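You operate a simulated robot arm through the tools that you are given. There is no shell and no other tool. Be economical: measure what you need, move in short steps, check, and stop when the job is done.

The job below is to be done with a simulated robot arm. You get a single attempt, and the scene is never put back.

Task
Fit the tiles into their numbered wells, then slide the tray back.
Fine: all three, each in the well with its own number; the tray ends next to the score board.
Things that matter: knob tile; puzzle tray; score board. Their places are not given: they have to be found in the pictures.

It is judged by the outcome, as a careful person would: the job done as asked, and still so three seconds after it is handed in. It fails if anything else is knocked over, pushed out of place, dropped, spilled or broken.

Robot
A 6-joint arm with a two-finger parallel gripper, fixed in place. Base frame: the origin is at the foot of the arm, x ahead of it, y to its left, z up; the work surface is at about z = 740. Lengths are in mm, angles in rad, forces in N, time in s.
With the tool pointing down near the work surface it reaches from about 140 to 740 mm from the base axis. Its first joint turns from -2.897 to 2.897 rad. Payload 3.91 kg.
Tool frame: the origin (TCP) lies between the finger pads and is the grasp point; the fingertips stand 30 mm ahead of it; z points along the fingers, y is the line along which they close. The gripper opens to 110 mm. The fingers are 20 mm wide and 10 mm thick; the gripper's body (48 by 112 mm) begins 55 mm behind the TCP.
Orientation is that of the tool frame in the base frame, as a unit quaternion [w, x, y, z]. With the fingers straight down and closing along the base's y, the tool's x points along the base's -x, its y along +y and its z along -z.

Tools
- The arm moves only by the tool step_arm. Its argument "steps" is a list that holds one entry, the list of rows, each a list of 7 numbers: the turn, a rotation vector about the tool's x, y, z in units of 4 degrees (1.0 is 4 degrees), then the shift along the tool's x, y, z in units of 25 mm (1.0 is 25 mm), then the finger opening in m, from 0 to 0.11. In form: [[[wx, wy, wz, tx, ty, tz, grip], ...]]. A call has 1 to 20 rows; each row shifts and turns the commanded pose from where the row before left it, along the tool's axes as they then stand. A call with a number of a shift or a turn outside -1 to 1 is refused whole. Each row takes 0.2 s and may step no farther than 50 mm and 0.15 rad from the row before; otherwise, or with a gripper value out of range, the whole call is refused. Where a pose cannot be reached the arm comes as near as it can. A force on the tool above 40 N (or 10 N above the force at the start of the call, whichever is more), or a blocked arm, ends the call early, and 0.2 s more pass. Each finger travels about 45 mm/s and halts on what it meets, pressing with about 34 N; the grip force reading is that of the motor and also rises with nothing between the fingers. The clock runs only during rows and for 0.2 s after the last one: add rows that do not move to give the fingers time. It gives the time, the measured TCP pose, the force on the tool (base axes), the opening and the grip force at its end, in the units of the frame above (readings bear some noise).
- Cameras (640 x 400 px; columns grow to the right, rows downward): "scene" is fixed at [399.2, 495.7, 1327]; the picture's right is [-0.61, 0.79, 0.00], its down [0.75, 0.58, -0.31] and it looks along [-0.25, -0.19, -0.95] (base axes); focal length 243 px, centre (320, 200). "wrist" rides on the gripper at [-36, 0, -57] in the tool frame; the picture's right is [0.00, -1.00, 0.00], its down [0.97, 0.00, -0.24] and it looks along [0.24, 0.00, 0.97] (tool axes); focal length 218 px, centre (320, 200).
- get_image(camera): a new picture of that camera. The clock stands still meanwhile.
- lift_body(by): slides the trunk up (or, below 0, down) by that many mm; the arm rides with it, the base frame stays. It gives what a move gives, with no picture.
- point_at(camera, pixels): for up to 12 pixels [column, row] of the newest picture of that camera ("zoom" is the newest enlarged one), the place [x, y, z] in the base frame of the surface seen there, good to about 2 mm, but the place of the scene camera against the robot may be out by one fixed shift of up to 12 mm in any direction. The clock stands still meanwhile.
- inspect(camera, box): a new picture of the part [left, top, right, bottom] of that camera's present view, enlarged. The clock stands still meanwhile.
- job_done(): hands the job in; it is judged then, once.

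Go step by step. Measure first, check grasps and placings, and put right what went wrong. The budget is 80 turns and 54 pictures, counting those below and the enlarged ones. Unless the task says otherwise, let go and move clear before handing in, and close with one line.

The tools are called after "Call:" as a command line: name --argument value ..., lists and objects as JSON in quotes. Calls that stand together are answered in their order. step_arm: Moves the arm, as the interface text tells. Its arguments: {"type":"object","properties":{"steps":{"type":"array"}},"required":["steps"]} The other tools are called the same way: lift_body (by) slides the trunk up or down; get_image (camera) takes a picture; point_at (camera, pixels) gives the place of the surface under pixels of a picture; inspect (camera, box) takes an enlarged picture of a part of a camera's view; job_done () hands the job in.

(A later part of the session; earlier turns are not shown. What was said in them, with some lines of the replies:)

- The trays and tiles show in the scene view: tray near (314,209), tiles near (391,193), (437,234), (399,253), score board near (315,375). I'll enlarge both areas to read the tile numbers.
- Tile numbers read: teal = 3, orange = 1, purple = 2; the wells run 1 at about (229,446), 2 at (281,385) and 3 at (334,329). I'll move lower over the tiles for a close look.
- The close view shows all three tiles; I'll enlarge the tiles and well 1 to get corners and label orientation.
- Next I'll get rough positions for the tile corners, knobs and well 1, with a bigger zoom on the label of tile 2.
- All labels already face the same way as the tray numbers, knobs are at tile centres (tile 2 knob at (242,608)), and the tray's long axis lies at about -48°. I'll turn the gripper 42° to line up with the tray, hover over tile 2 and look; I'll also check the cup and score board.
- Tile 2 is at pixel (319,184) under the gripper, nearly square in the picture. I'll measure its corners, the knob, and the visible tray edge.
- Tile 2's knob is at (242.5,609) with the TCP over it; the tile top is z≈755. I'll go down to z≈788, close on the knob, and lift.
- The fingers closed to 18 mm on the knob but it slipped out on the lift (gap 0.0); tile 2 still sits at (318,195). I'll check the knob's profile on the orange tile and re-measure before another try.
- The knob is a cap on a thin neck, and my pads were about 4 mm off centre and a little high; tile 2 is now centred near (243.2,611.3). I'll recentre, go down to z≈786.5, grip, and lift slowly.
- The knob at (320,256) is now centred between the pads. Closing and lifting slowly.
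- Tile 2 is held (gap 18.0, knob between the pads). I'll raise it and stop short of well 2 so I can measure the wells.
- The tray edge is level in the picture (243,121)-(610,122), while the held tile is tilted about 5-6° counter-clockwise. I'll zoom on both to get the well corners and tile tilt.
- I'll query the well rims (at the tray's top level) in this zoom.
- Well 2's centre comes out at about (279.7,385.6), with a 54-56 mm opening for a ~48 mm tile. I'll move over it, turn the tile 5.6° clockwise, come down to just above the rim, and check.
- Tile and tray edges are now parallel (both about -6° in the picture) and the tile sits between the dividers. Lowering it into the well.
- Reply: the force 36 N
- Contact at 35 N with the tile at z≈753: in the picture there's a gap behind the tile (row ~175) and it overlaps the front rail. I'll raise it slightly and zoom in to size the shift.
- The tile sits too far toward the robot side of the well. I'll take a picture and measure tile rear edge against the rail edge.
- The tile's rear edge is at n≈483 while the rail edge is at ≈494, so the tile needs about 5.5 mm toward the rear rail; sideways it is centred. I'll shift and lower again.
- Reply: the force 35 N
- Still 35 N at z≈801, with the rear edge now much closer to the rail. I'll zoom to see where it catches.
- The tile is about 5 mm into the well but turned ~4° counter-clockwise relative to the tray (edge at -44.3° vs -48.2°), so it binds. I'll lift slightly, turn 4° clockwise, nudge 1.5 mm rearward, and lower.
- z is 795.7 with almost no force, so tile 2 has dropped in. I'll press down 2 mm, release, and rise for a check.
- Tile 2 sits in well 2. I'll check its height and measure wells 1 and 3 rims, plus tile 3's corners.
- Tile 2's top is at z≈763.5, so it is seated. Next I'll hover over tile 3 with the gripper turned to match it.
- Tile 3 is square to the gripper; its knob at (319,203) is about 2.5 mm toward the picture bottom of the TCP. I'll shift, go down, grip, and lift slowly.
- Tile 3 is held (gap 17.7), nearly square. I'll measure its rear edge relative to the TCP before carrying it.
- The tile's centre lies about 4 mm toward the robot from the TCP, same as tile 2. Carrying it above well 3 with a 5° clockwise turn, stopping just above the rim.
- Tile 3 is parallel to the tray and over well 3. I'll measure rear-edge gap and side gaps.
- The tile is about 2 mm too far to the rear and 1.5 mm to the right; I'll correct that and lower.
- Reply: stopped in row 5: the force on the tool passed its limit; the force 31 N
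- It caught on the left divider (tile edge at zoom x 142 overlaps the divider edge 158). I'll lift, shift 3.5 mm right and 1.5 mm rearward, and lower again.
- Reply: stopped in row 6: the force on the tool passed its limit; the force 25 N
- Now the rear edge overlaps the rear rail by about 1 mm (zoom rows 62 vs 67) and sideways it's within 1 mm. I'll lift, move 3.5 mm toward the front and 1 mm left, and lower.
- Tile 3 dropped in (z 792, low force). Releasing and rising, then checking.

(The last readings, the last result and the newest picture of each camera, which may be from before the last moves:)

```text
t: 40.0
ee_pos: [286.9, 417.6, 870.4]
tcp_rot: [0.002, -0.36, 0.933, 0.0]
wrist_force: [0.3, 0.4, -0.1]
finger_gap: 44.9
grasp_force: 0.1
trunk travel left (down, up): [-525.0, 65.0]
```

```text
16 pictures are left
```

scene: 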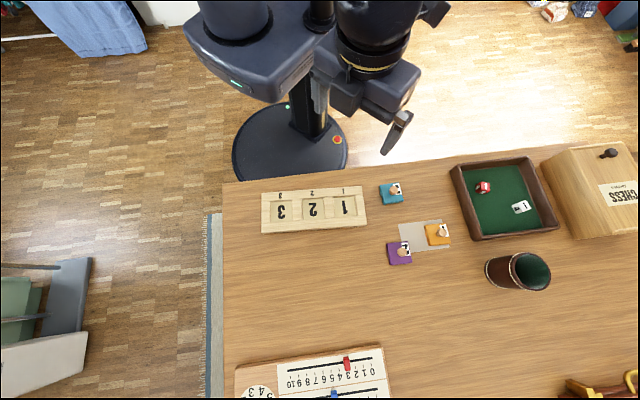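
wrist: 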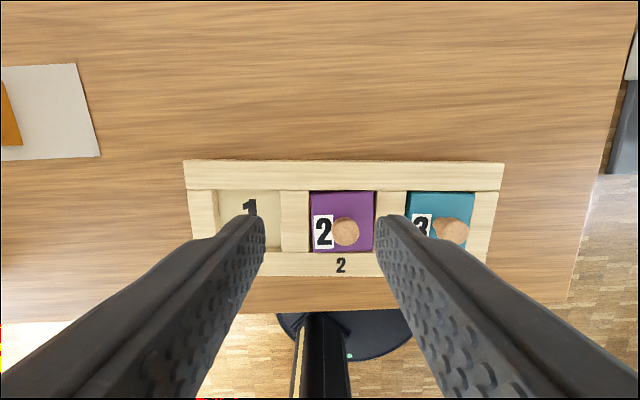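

Tiles 2 and 3 lie flat in their wells. Now hovering over tile 1.

Call:
step_arm --steps '[[[0, 0, 0, -0.209, 0.891, 0, 0.045], [0, 0, 0, -0.209, 0.891, 0, 0.045], [0, 0, 0, -0.209, 0.891, 0, 0.045], [0, 0, 0, -0.209, 0.891, 0, 0.045], [0, 0, 0, -0.209, 0.891, 0, 0.045], [0, 0, 0, -0.209, 0.891, 0, 0.045], [0, 0, 0, -0.209, 0.891, 0, 0.045], [0, 0, 0, -0.209, 0.891, 0, 0.045], [0, 0, 0, -0.209, 0.891, 0, 0.045], [0, 0, 0, -0.209, 0.891, 0, 0.045], [0, 0, 0, -0.209, 0.891, 0, 0.045], [0, 0, 0, -0.209, 0.891, 0, 0.045], [0, 0, 0, 0, 0, 0, 0.045]]]'

Call:
get_image --camera "wrist"

```text
t: 42.8
ee_pos: [153.9, 656.3, 870.7]
tcp_rot: [0.003, -0.361, 0.933, 0.001]
wrist_force: [0.1, -0.2, -0.5]
finger_gap: 45.0
grasp_force: 0.1
trunk travel left (down, up): [-525.0, 65.0]
```

```text
15 pictures are left
```

wrist: 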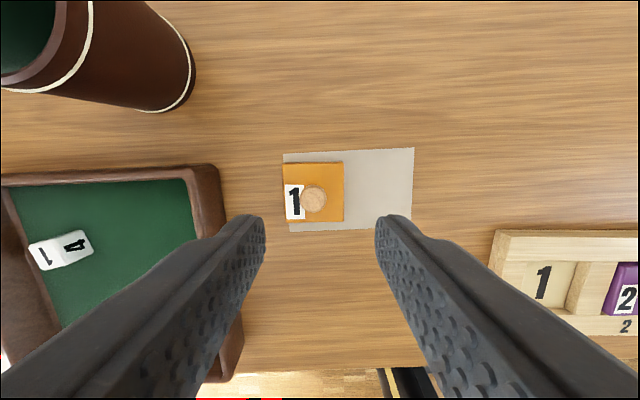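

Tile 1's knob at (313,199) is about 4.9 mm to the left of the gripper centre; rows match. Shifting, going down, gripping, lifting.

Call:
step_arm --steps '[[[0, 0, 0, 0.02, 0.19, 0.7, 0.045], [0, 0, 0, 0, 0, 0.8, 0.045], [0, 0, 0, 0, 0, 0.8, 0.045], [0, 0, 0, 0, 0, 0.7, 0.045], [0, 0, 0, 0, 0, 0.37, 0.045], [0, 0, 0, 0, 0, 0, 0.045], [0, 0, 0, 0, 0, 0, 0.012], [0, 0, 0, 0, 0, 0, 0.012], [0, 0, 0, 0, 0, 0, 0.012], [0, 0, 0, 0, 0, 0, 0.012], [0, 0, 0, 0, 0, -0.1, 0.012], [0, 0, 0, 0, 0, -0.2, 0.012], [0, 0, 0, 0, 0, -0.3, 0.012], [0, 0, 0, 0, 0, -0.5, 0.012], [0, 0, 0, 0, 0, -0.8, 0.012], [0, 0, 0, 0, 0, -0.8, 0.012], [0, 0, 0, 0, 0, 0, 0.012]]]'

Call:
get_image --camera "wrist"

```text
t: 46.4
ee_pos: [151.3, 661.1, 855.0]
tcp_rot: [0.004, -0.36, 0.933, 0.001]
wrist_force: [1.0, -0.2, -0.4]
finger_gap: 17.7
grasp_force: 34.0
trunk travel left (down, up): [-525.0, 65.0]
```

```text
14 pictures are left
```

wrist: 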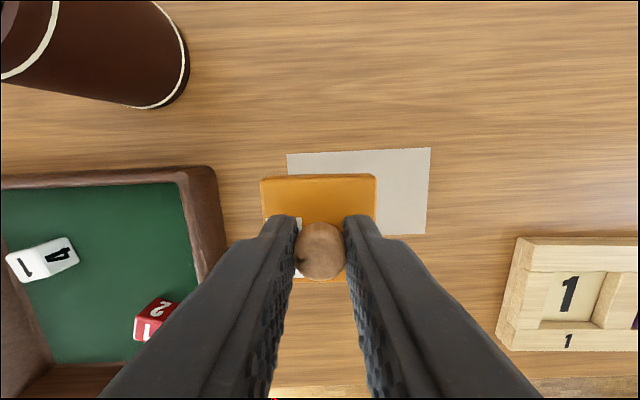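

Tile 1 is held and nearly square (about 1.5° off). Carrying it over well 1 with a small turn, down to just above the rim.

Call:
step_arm --steps '[[[0, 0, 0, 0.341, -0.851, 0, 0.012], [0, 0, 0, 0.341, -0.851, 0, 0.012], [0, 0, 0, 0.341, -0.851, 0, 0.012], [0, 0, 0, 0.341, -0.851, 0, 0.012], [0, 0, 0, 0.341, -0.851, 0, 0.012], [0, 0, 0, 0.341, -0.851, 0, 0.012], [0, 0, 0, 0.341, -0.851, 0, 0.012], [0, 0, 0, 0.341, -0.851, 0, 0.012], [0, 0, 0, 0.341, -0.851, 0, 0.012], [0, 0, 0, 0.341, -0.851, 0, 0.012], [0, 0, 0.45, 0, 0, 0, 0.012], [0, 0, 0, 0, 0, 0.8, 0.012], [0, 0, 0, 0, 0, 0.8, 0.012], [0, 0, 0, 0, 0, 0.15, 0.012], [0, 0, 0, 0, 0, 0, 0.012]]]'

Call:
inspect --camera "wrist" --box '[220, 150, 420, 310]'

```text
t: 49.6
ee_pos: [230.0, 445.2, 809.7]
tcp_rot: [0.004, -0.346, 0.938, 0.001]
wrist_force: [-1.1, 0.3, -0.7]
finger_gap: 17.4
grasp_force: 34.1
trunk travel left (down, up): [-525.0, 65.0]
```

```text
2.50 times, centred on (320, 230) of wrist
```

zoom: 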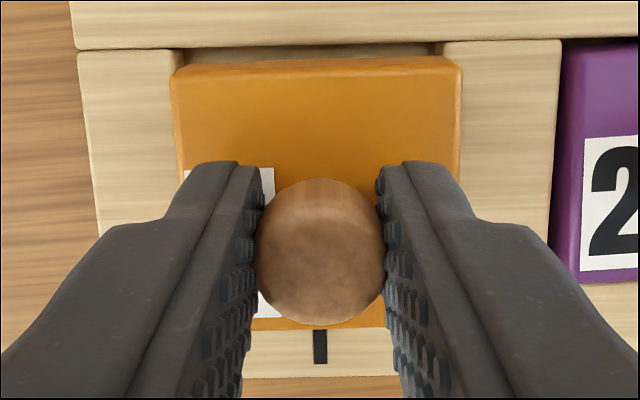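

The tile is nearly parallel (needs ~1.5° more clockwise) and about 2.4 mm too far right relative to the well. Correcting and lowering.

Call:
step_arm --steps '[[[0, 0, 0.4, 0, 0.09, 0, 0.012], [0, 0, 0, 0, 0, 0, 0.012], [0, 0, 0, 0, 0, 0.2, 0.012], [0, 0, 0, 0, 0, 0.2, 0.012], [0, 0, 0, 0, 0, 0.15, 0.012], [0, 0, 0, 0, 0, 0.1, 0.012], [0, 0, 0, 0, 0, 0, 0.012]]]'

Call:
inspect --camera "wrist" --box '[220, 150, 420, 310]'

```text
t: 51.2
ee_pos: [228.5, 447.6, 793.5]
tcp_rot: [0.003, -0.333, 0.943, 0.003]
wrist_force: [-0.7, -1.0, 16.6]
finger_gap: 17.9
grasp_force: 33.6
trunk travel left (down, up): [-525.0, 65.0]
```

```text
2.50 times, centred on (320, 230) of wrist
```

zoom: 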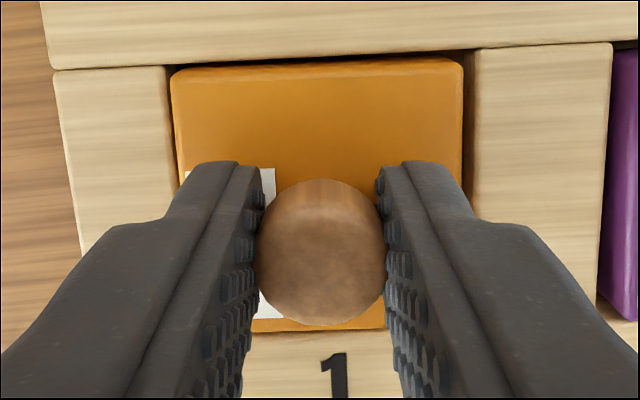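

Tile 1 is in (z 793.5). Releasing and rising, then checking from both cameras.

Call:
step_arm --steps '[[[0, 0, 0, 0, 0, 0, 0.045], [0, 0, 0, 0, 0, 0, 0.045], [0, 0, 0, 0, 0, -0.2, 0.045], [0, 0, 0, 0, 0, -0.9, 0.045], [0, 0, 0, 0, 0, -1, 0.045], [0, 0, 0, 0, 0, -1, 0.045], [0, 0, 0, -0.4, -0.6, -1, 0.045], [0, 0, 0, -0.4, -0.6, -1, 0.045], [0, 0, 0, -0.4, -0.6, -1, 0.045], [0, 0, 0, 0, 0, 0, 0.045]]]'

Call:
get_image --camera "wrist"

Call:
get_image --camera "scene"

```text
t: 53.4
ee_pos: [280.7, 430.8, 946.6]
tcp_rot: [0.003, -0.333, 0.943, 0.001]
wrist_force: [0.2, -0.4, 0.5]
finger_gap: 45.4
grasp_force: 0.0
trunk travel left (down, up): [-525.0, 65.0]
```

```text
11 pictures are left
```

wrist: 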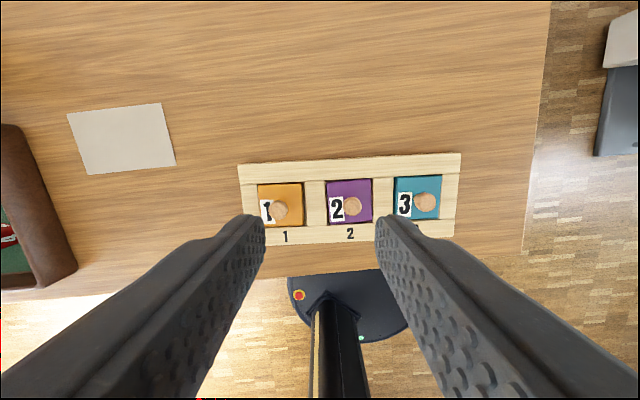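

```text
10 pictures are left
```

scene: 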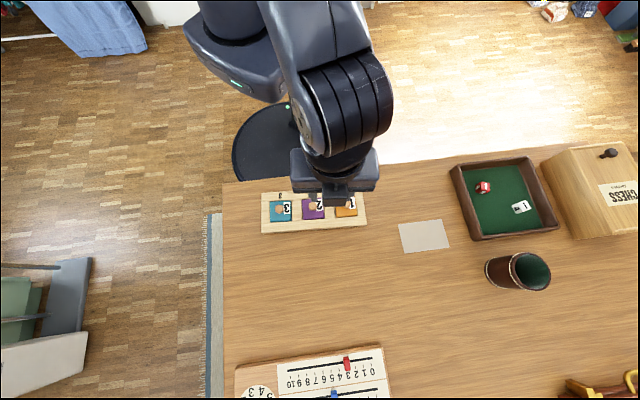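

All three tiles are in the right wells. The score board's near edge lies at n≈780-790 (along the tray's rear direction) and the tray's rear edge at ≈516, so the tray must slide about 255 mm. I'll position opened fingers behind the tray's front edge to push evenly.

Call:
step_arm --steps '[[[0, 0, -0.725, 0, 0, 0, 0.1], [0, 0, 0, 0.81, -0.265, 0, 0.1], [0, 0, 0, 0.81, -0.265, 0, 0.1], [0, 0, 0, 0.81, -0.265, 0, 0.1], [0, 0, 0, 0.81, -0.265, 0, 0.1], [0, 0, 0, 0.81, -0.265, 0, 0.1], [0, 0, 0, 0, 0, 0.84, 0.1], [0, 0, 0, 0, 0, 0.84, 0.1], [0, 0, 0, 0, 0, 0.84, 0.1], [0, 0, 0, 0, 0, 0.84, 0.1], [0, 0, 0, 0, 0, 0.84, 0.1], [0, 0, 0, 0, 0, 0.84, 0.1], [0, 0, 0, 0, 0, 0, 0.1]]]'

Call:
get_image --camera "wrist"

```text
t: 56.2
ee_pos: [228.2, 338.9, 819.1]
tcp_rot: [0.003, -0.357, 0.934, 0.001]
wrist_force: [-0.3, 0.2, -0.4]
finger_gap: 100.0
grasp_force: 0.1
trunk travel left (down, up): [-525.0, 65.0]
```

```text
9 pictures are left
```

wrist: 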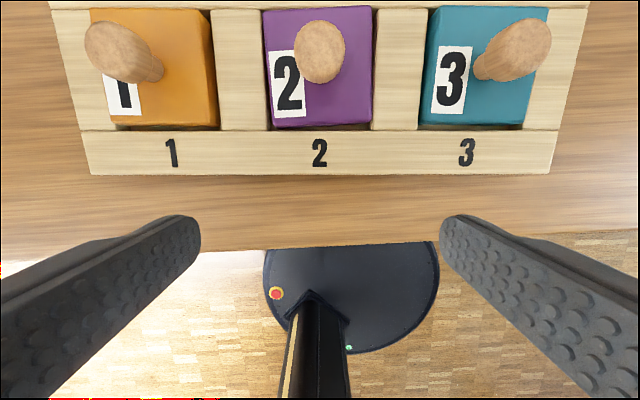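

The fingers stand centred behind the tray, clear of it. Lowering to tip z≈749 and pushing gently along the tray's rear direction, a first stage.

Call:
step_arm --steps '[[[0, 0, 0, 0, 0, 0.8, 0.1], [0, 0, 0, 0, 0, 0.8, 0.1], [0, 0, 0, -0.25, 0, 0, 0.1], [0, 0, 0, -0.25, 0, 0, 0.1], [0, 0, 0, -0.3, 0, 0, 0.1], [0, 0, 0, -0.4, 0, 0, 0.1], [0, 0, 0, -0.5, 0, 0, 0.1], [0, 0, 0, -0.5, 0, 0, 0.1], [0, 0, 0, -0.5, 0, 0, 0.1], [0, 0, 0, -0.5, 0, 0, 0.1], [0, 0, 0, -0.4, 0, 0, 0.1], [0, 0, 0, -0.2, 0, 0, 0.1]]]'

Call:
get_image --camera "wrist"

```text
t: 58.8
ee_pos: [298.2, 403.2, 780.3]
tcp_rot: [0.004, -0.357, 0.934, 0.002]
wrist_force: [-1.3, -0.6, 0.1]
finger_gap: 100.1
grasp_force: 0.1
trunk travel left (down, up): [-525.0, 65.0]
```

```text
8 pictures are left
```

wrist: 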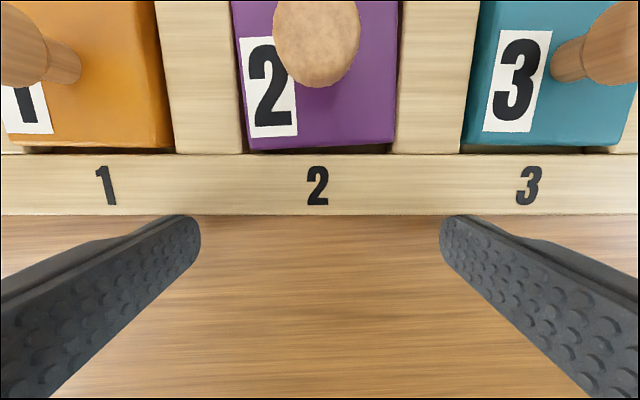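

The tray slides straight with both fingertips on its front edge (row ~215). Its rear edge should now be at n≈599; I'll push another 140 mm and check.

Call:
step_arm --steps '[[[0, 0, 0, -0.2, 0, 0, 0.1], [0, 0, 0, -0.4, 0, 0, 0.1], [0, 0, 0, -0.5, 0, 0, 0.1], [0, 0, 0, -0.5, 0, 0, 0.1], [0, 0, 0, -0.5, 0, 0, 0.1], [0, 0, 0, -0.5, 0, 0, 0.1], [0, 0, 0, -0.5, 0, 0, 0.1], [0, 0, 0, -0.5, 0, 0, 0.1], [0, 0, 0, -0.5, 0, 0, 0.1], [0, 0, 0, -0.5, 0, 0, 0.1], [0, 0, 0, -0.5, 0, 0, 0.1], [0, 0, 0, -0.3, 0, 0, 0.1], [0, 0, 0, -0.2, 0, 0, 0.1]]]'

Call:
inspect --camera "scene" --box '[210, 240, 430, 400]'

```text
t: 61.6
ee_pos: [403.1, 494.8, 780.3]
tcp_rot: [0.002, -0.356, 0.934, 0.001]
wrist_force: [-2.2, -2.2, 1.4]
finger_gap: 99.8
grasp_force: 0.1
trunk travel left (down, up): [-525.0, 65.0]
```

```text
2.50 times, centred on (320, 320) of scene
```

zoom: 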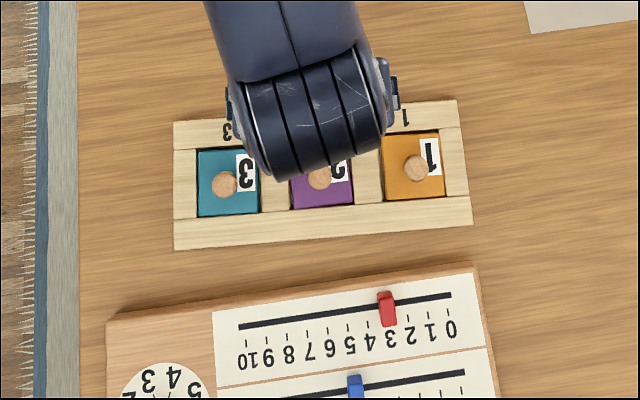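

The tray is close; I'll measure the remaining gap at both ends (zoom corners (470,222)/(474,268) and (177,248)/(177,314)).

Call:
point_at --camera "zoom" --pixels '[[465, 220], [468, 271], [180, 243], [180, 315], [320, 232], [320, 293], [474, 264], [473, 226], [470, 245]]'

```text
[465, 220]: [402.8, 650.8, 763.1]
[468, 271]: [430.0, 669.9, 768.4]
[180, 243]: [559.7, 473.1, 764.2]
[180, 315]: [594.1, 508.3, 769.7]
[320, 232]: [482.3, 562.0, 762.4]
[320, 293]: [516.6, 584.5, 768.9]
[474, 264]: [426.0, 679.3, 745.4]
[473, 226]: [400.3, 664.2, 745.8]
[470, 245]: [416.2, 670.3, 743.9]
```

The gap is about 28 mm at the tile-1 end and 46 mm at the tile-3 end; the board is turned ~4° from the tray. I'll push 22 mm more while turning 4° so the tray ends parallel about 10 mm from the board.

Call:
step_arm --steps '[[[0, 0, -0.2, -0.18, 0, 0, 0.1], [0, 0, -0.2, -0.18, 0, 0, 0.1], [0, 0, -0.2, -0.18, 0, 0, 0.1], [0, 0, -0.2, -0.18, 0, 0, 0.1], [0, 0, -0.2, -0.16, 0, 0, 0.1], [0, 0, 0, 0, 0, 0, 0.1]]]'

Call:
inspect --camera "scene" --box '[210, 240, 430, 400]'

```text
t: 63.0
ee_pos: [419.2, 509.8, 780.2]
tcp_rot: [0.002, -0.39, 0.921, 0.001]
wrist_force: [-1.3, -1.2, 0.8]
finger_gap: 99.8
grasp_force: 0.0
trunk travel left (down, up): [-525.0, 65.0]
```

```text
2.50 times, centred on (320, 320) of scene
```

zoom: 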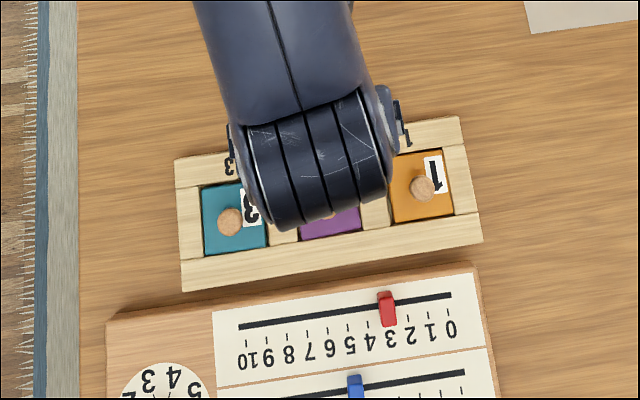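

Tray and board are now parallel with a gap of roughly 14 mm. I'll push 6 mm more, then back off and rise clear.

Call:
step_arm --steps '[[[0, 0, 0, -0.12, 0, 0, 0.1], [0, 0, 0, -0.12, 0, 0, 0.1], [0, 0, 0, 0, 0, 0, 0.1], [0, 0, 0, 0.3, 0, 0, 0.1], [0, 0, 0, 0.6, 0, 0, 0.1], [0, 0, 0, 0.6, 0, 0, 0.1], [0, 0, 0, 0, 0, -0.8, 0.1], [0, 0, 0, 0, 0, -1, 0.1], [0, 0, 0, 0, 0, -1, 0.1], [0, 0, 0, 0, 0, -1, 0.1], [0, 0, 0, 0.5, 0, -1, 0.1], [0, 0, 0, 1, 0, -0.5, 0.1], [0, 0, 0, 1, 0, 0, 0.1], [0, 0, 0, 1, 0, 0, 0.1], [0, 0, 0, 1, 0, 0, 0.1], [0, 0, 0, 0, 0, 0, 0.1]]]'

Call:
inspect --camera "scene" --box '[210, 240, 430, 400]'

Call:
get_image --camera "scene"

```text
t: 66.4
ee_pos: [318.8, 407.0, 912.1]
tcp_rot: [0.003, -0.388, 0.922, 0.001]
wrist_force: [0.4, -1.2, 0.2]
finger_gap: 100.4
grasp_force: 0.1
trunk travel left (down, up): [-525.0, 65.0]
```

```text
2.50 times, centred on (320, 320) of scene
```

zoom: 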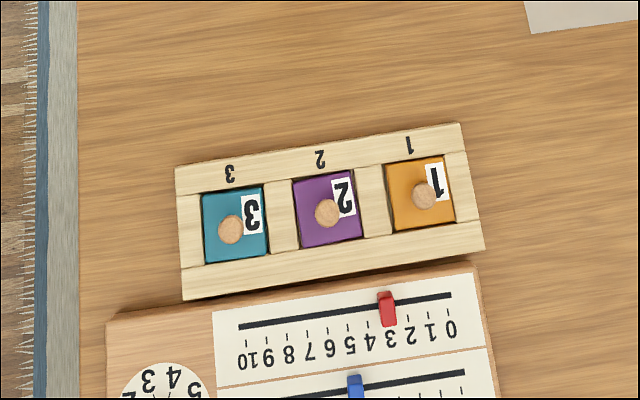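

```text
4 pictures are left
```

scene: 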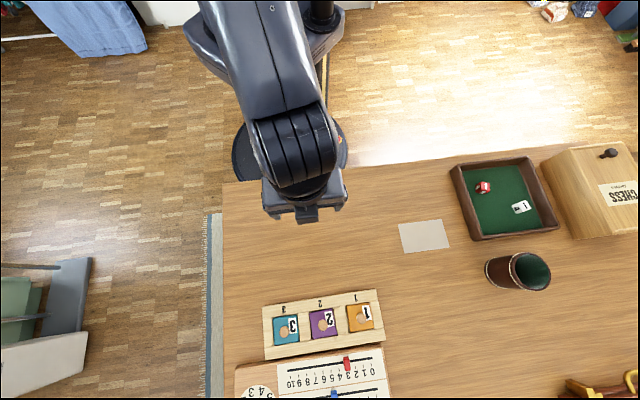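

The tray now lies parallel to the score board, with a gap of about 10 mm (zoom rows ~250 vs ~265). All three tiles are in their own wells, the board has not moved, and the gripper is clear, so I'm handing in.

Call:
job_done

```text
The job is handed in.
```

Tiles 1, 2 and 3 are each in the well with their own number, and the tray has been slid back to about 10 mm from the score board, with nothing else moved.
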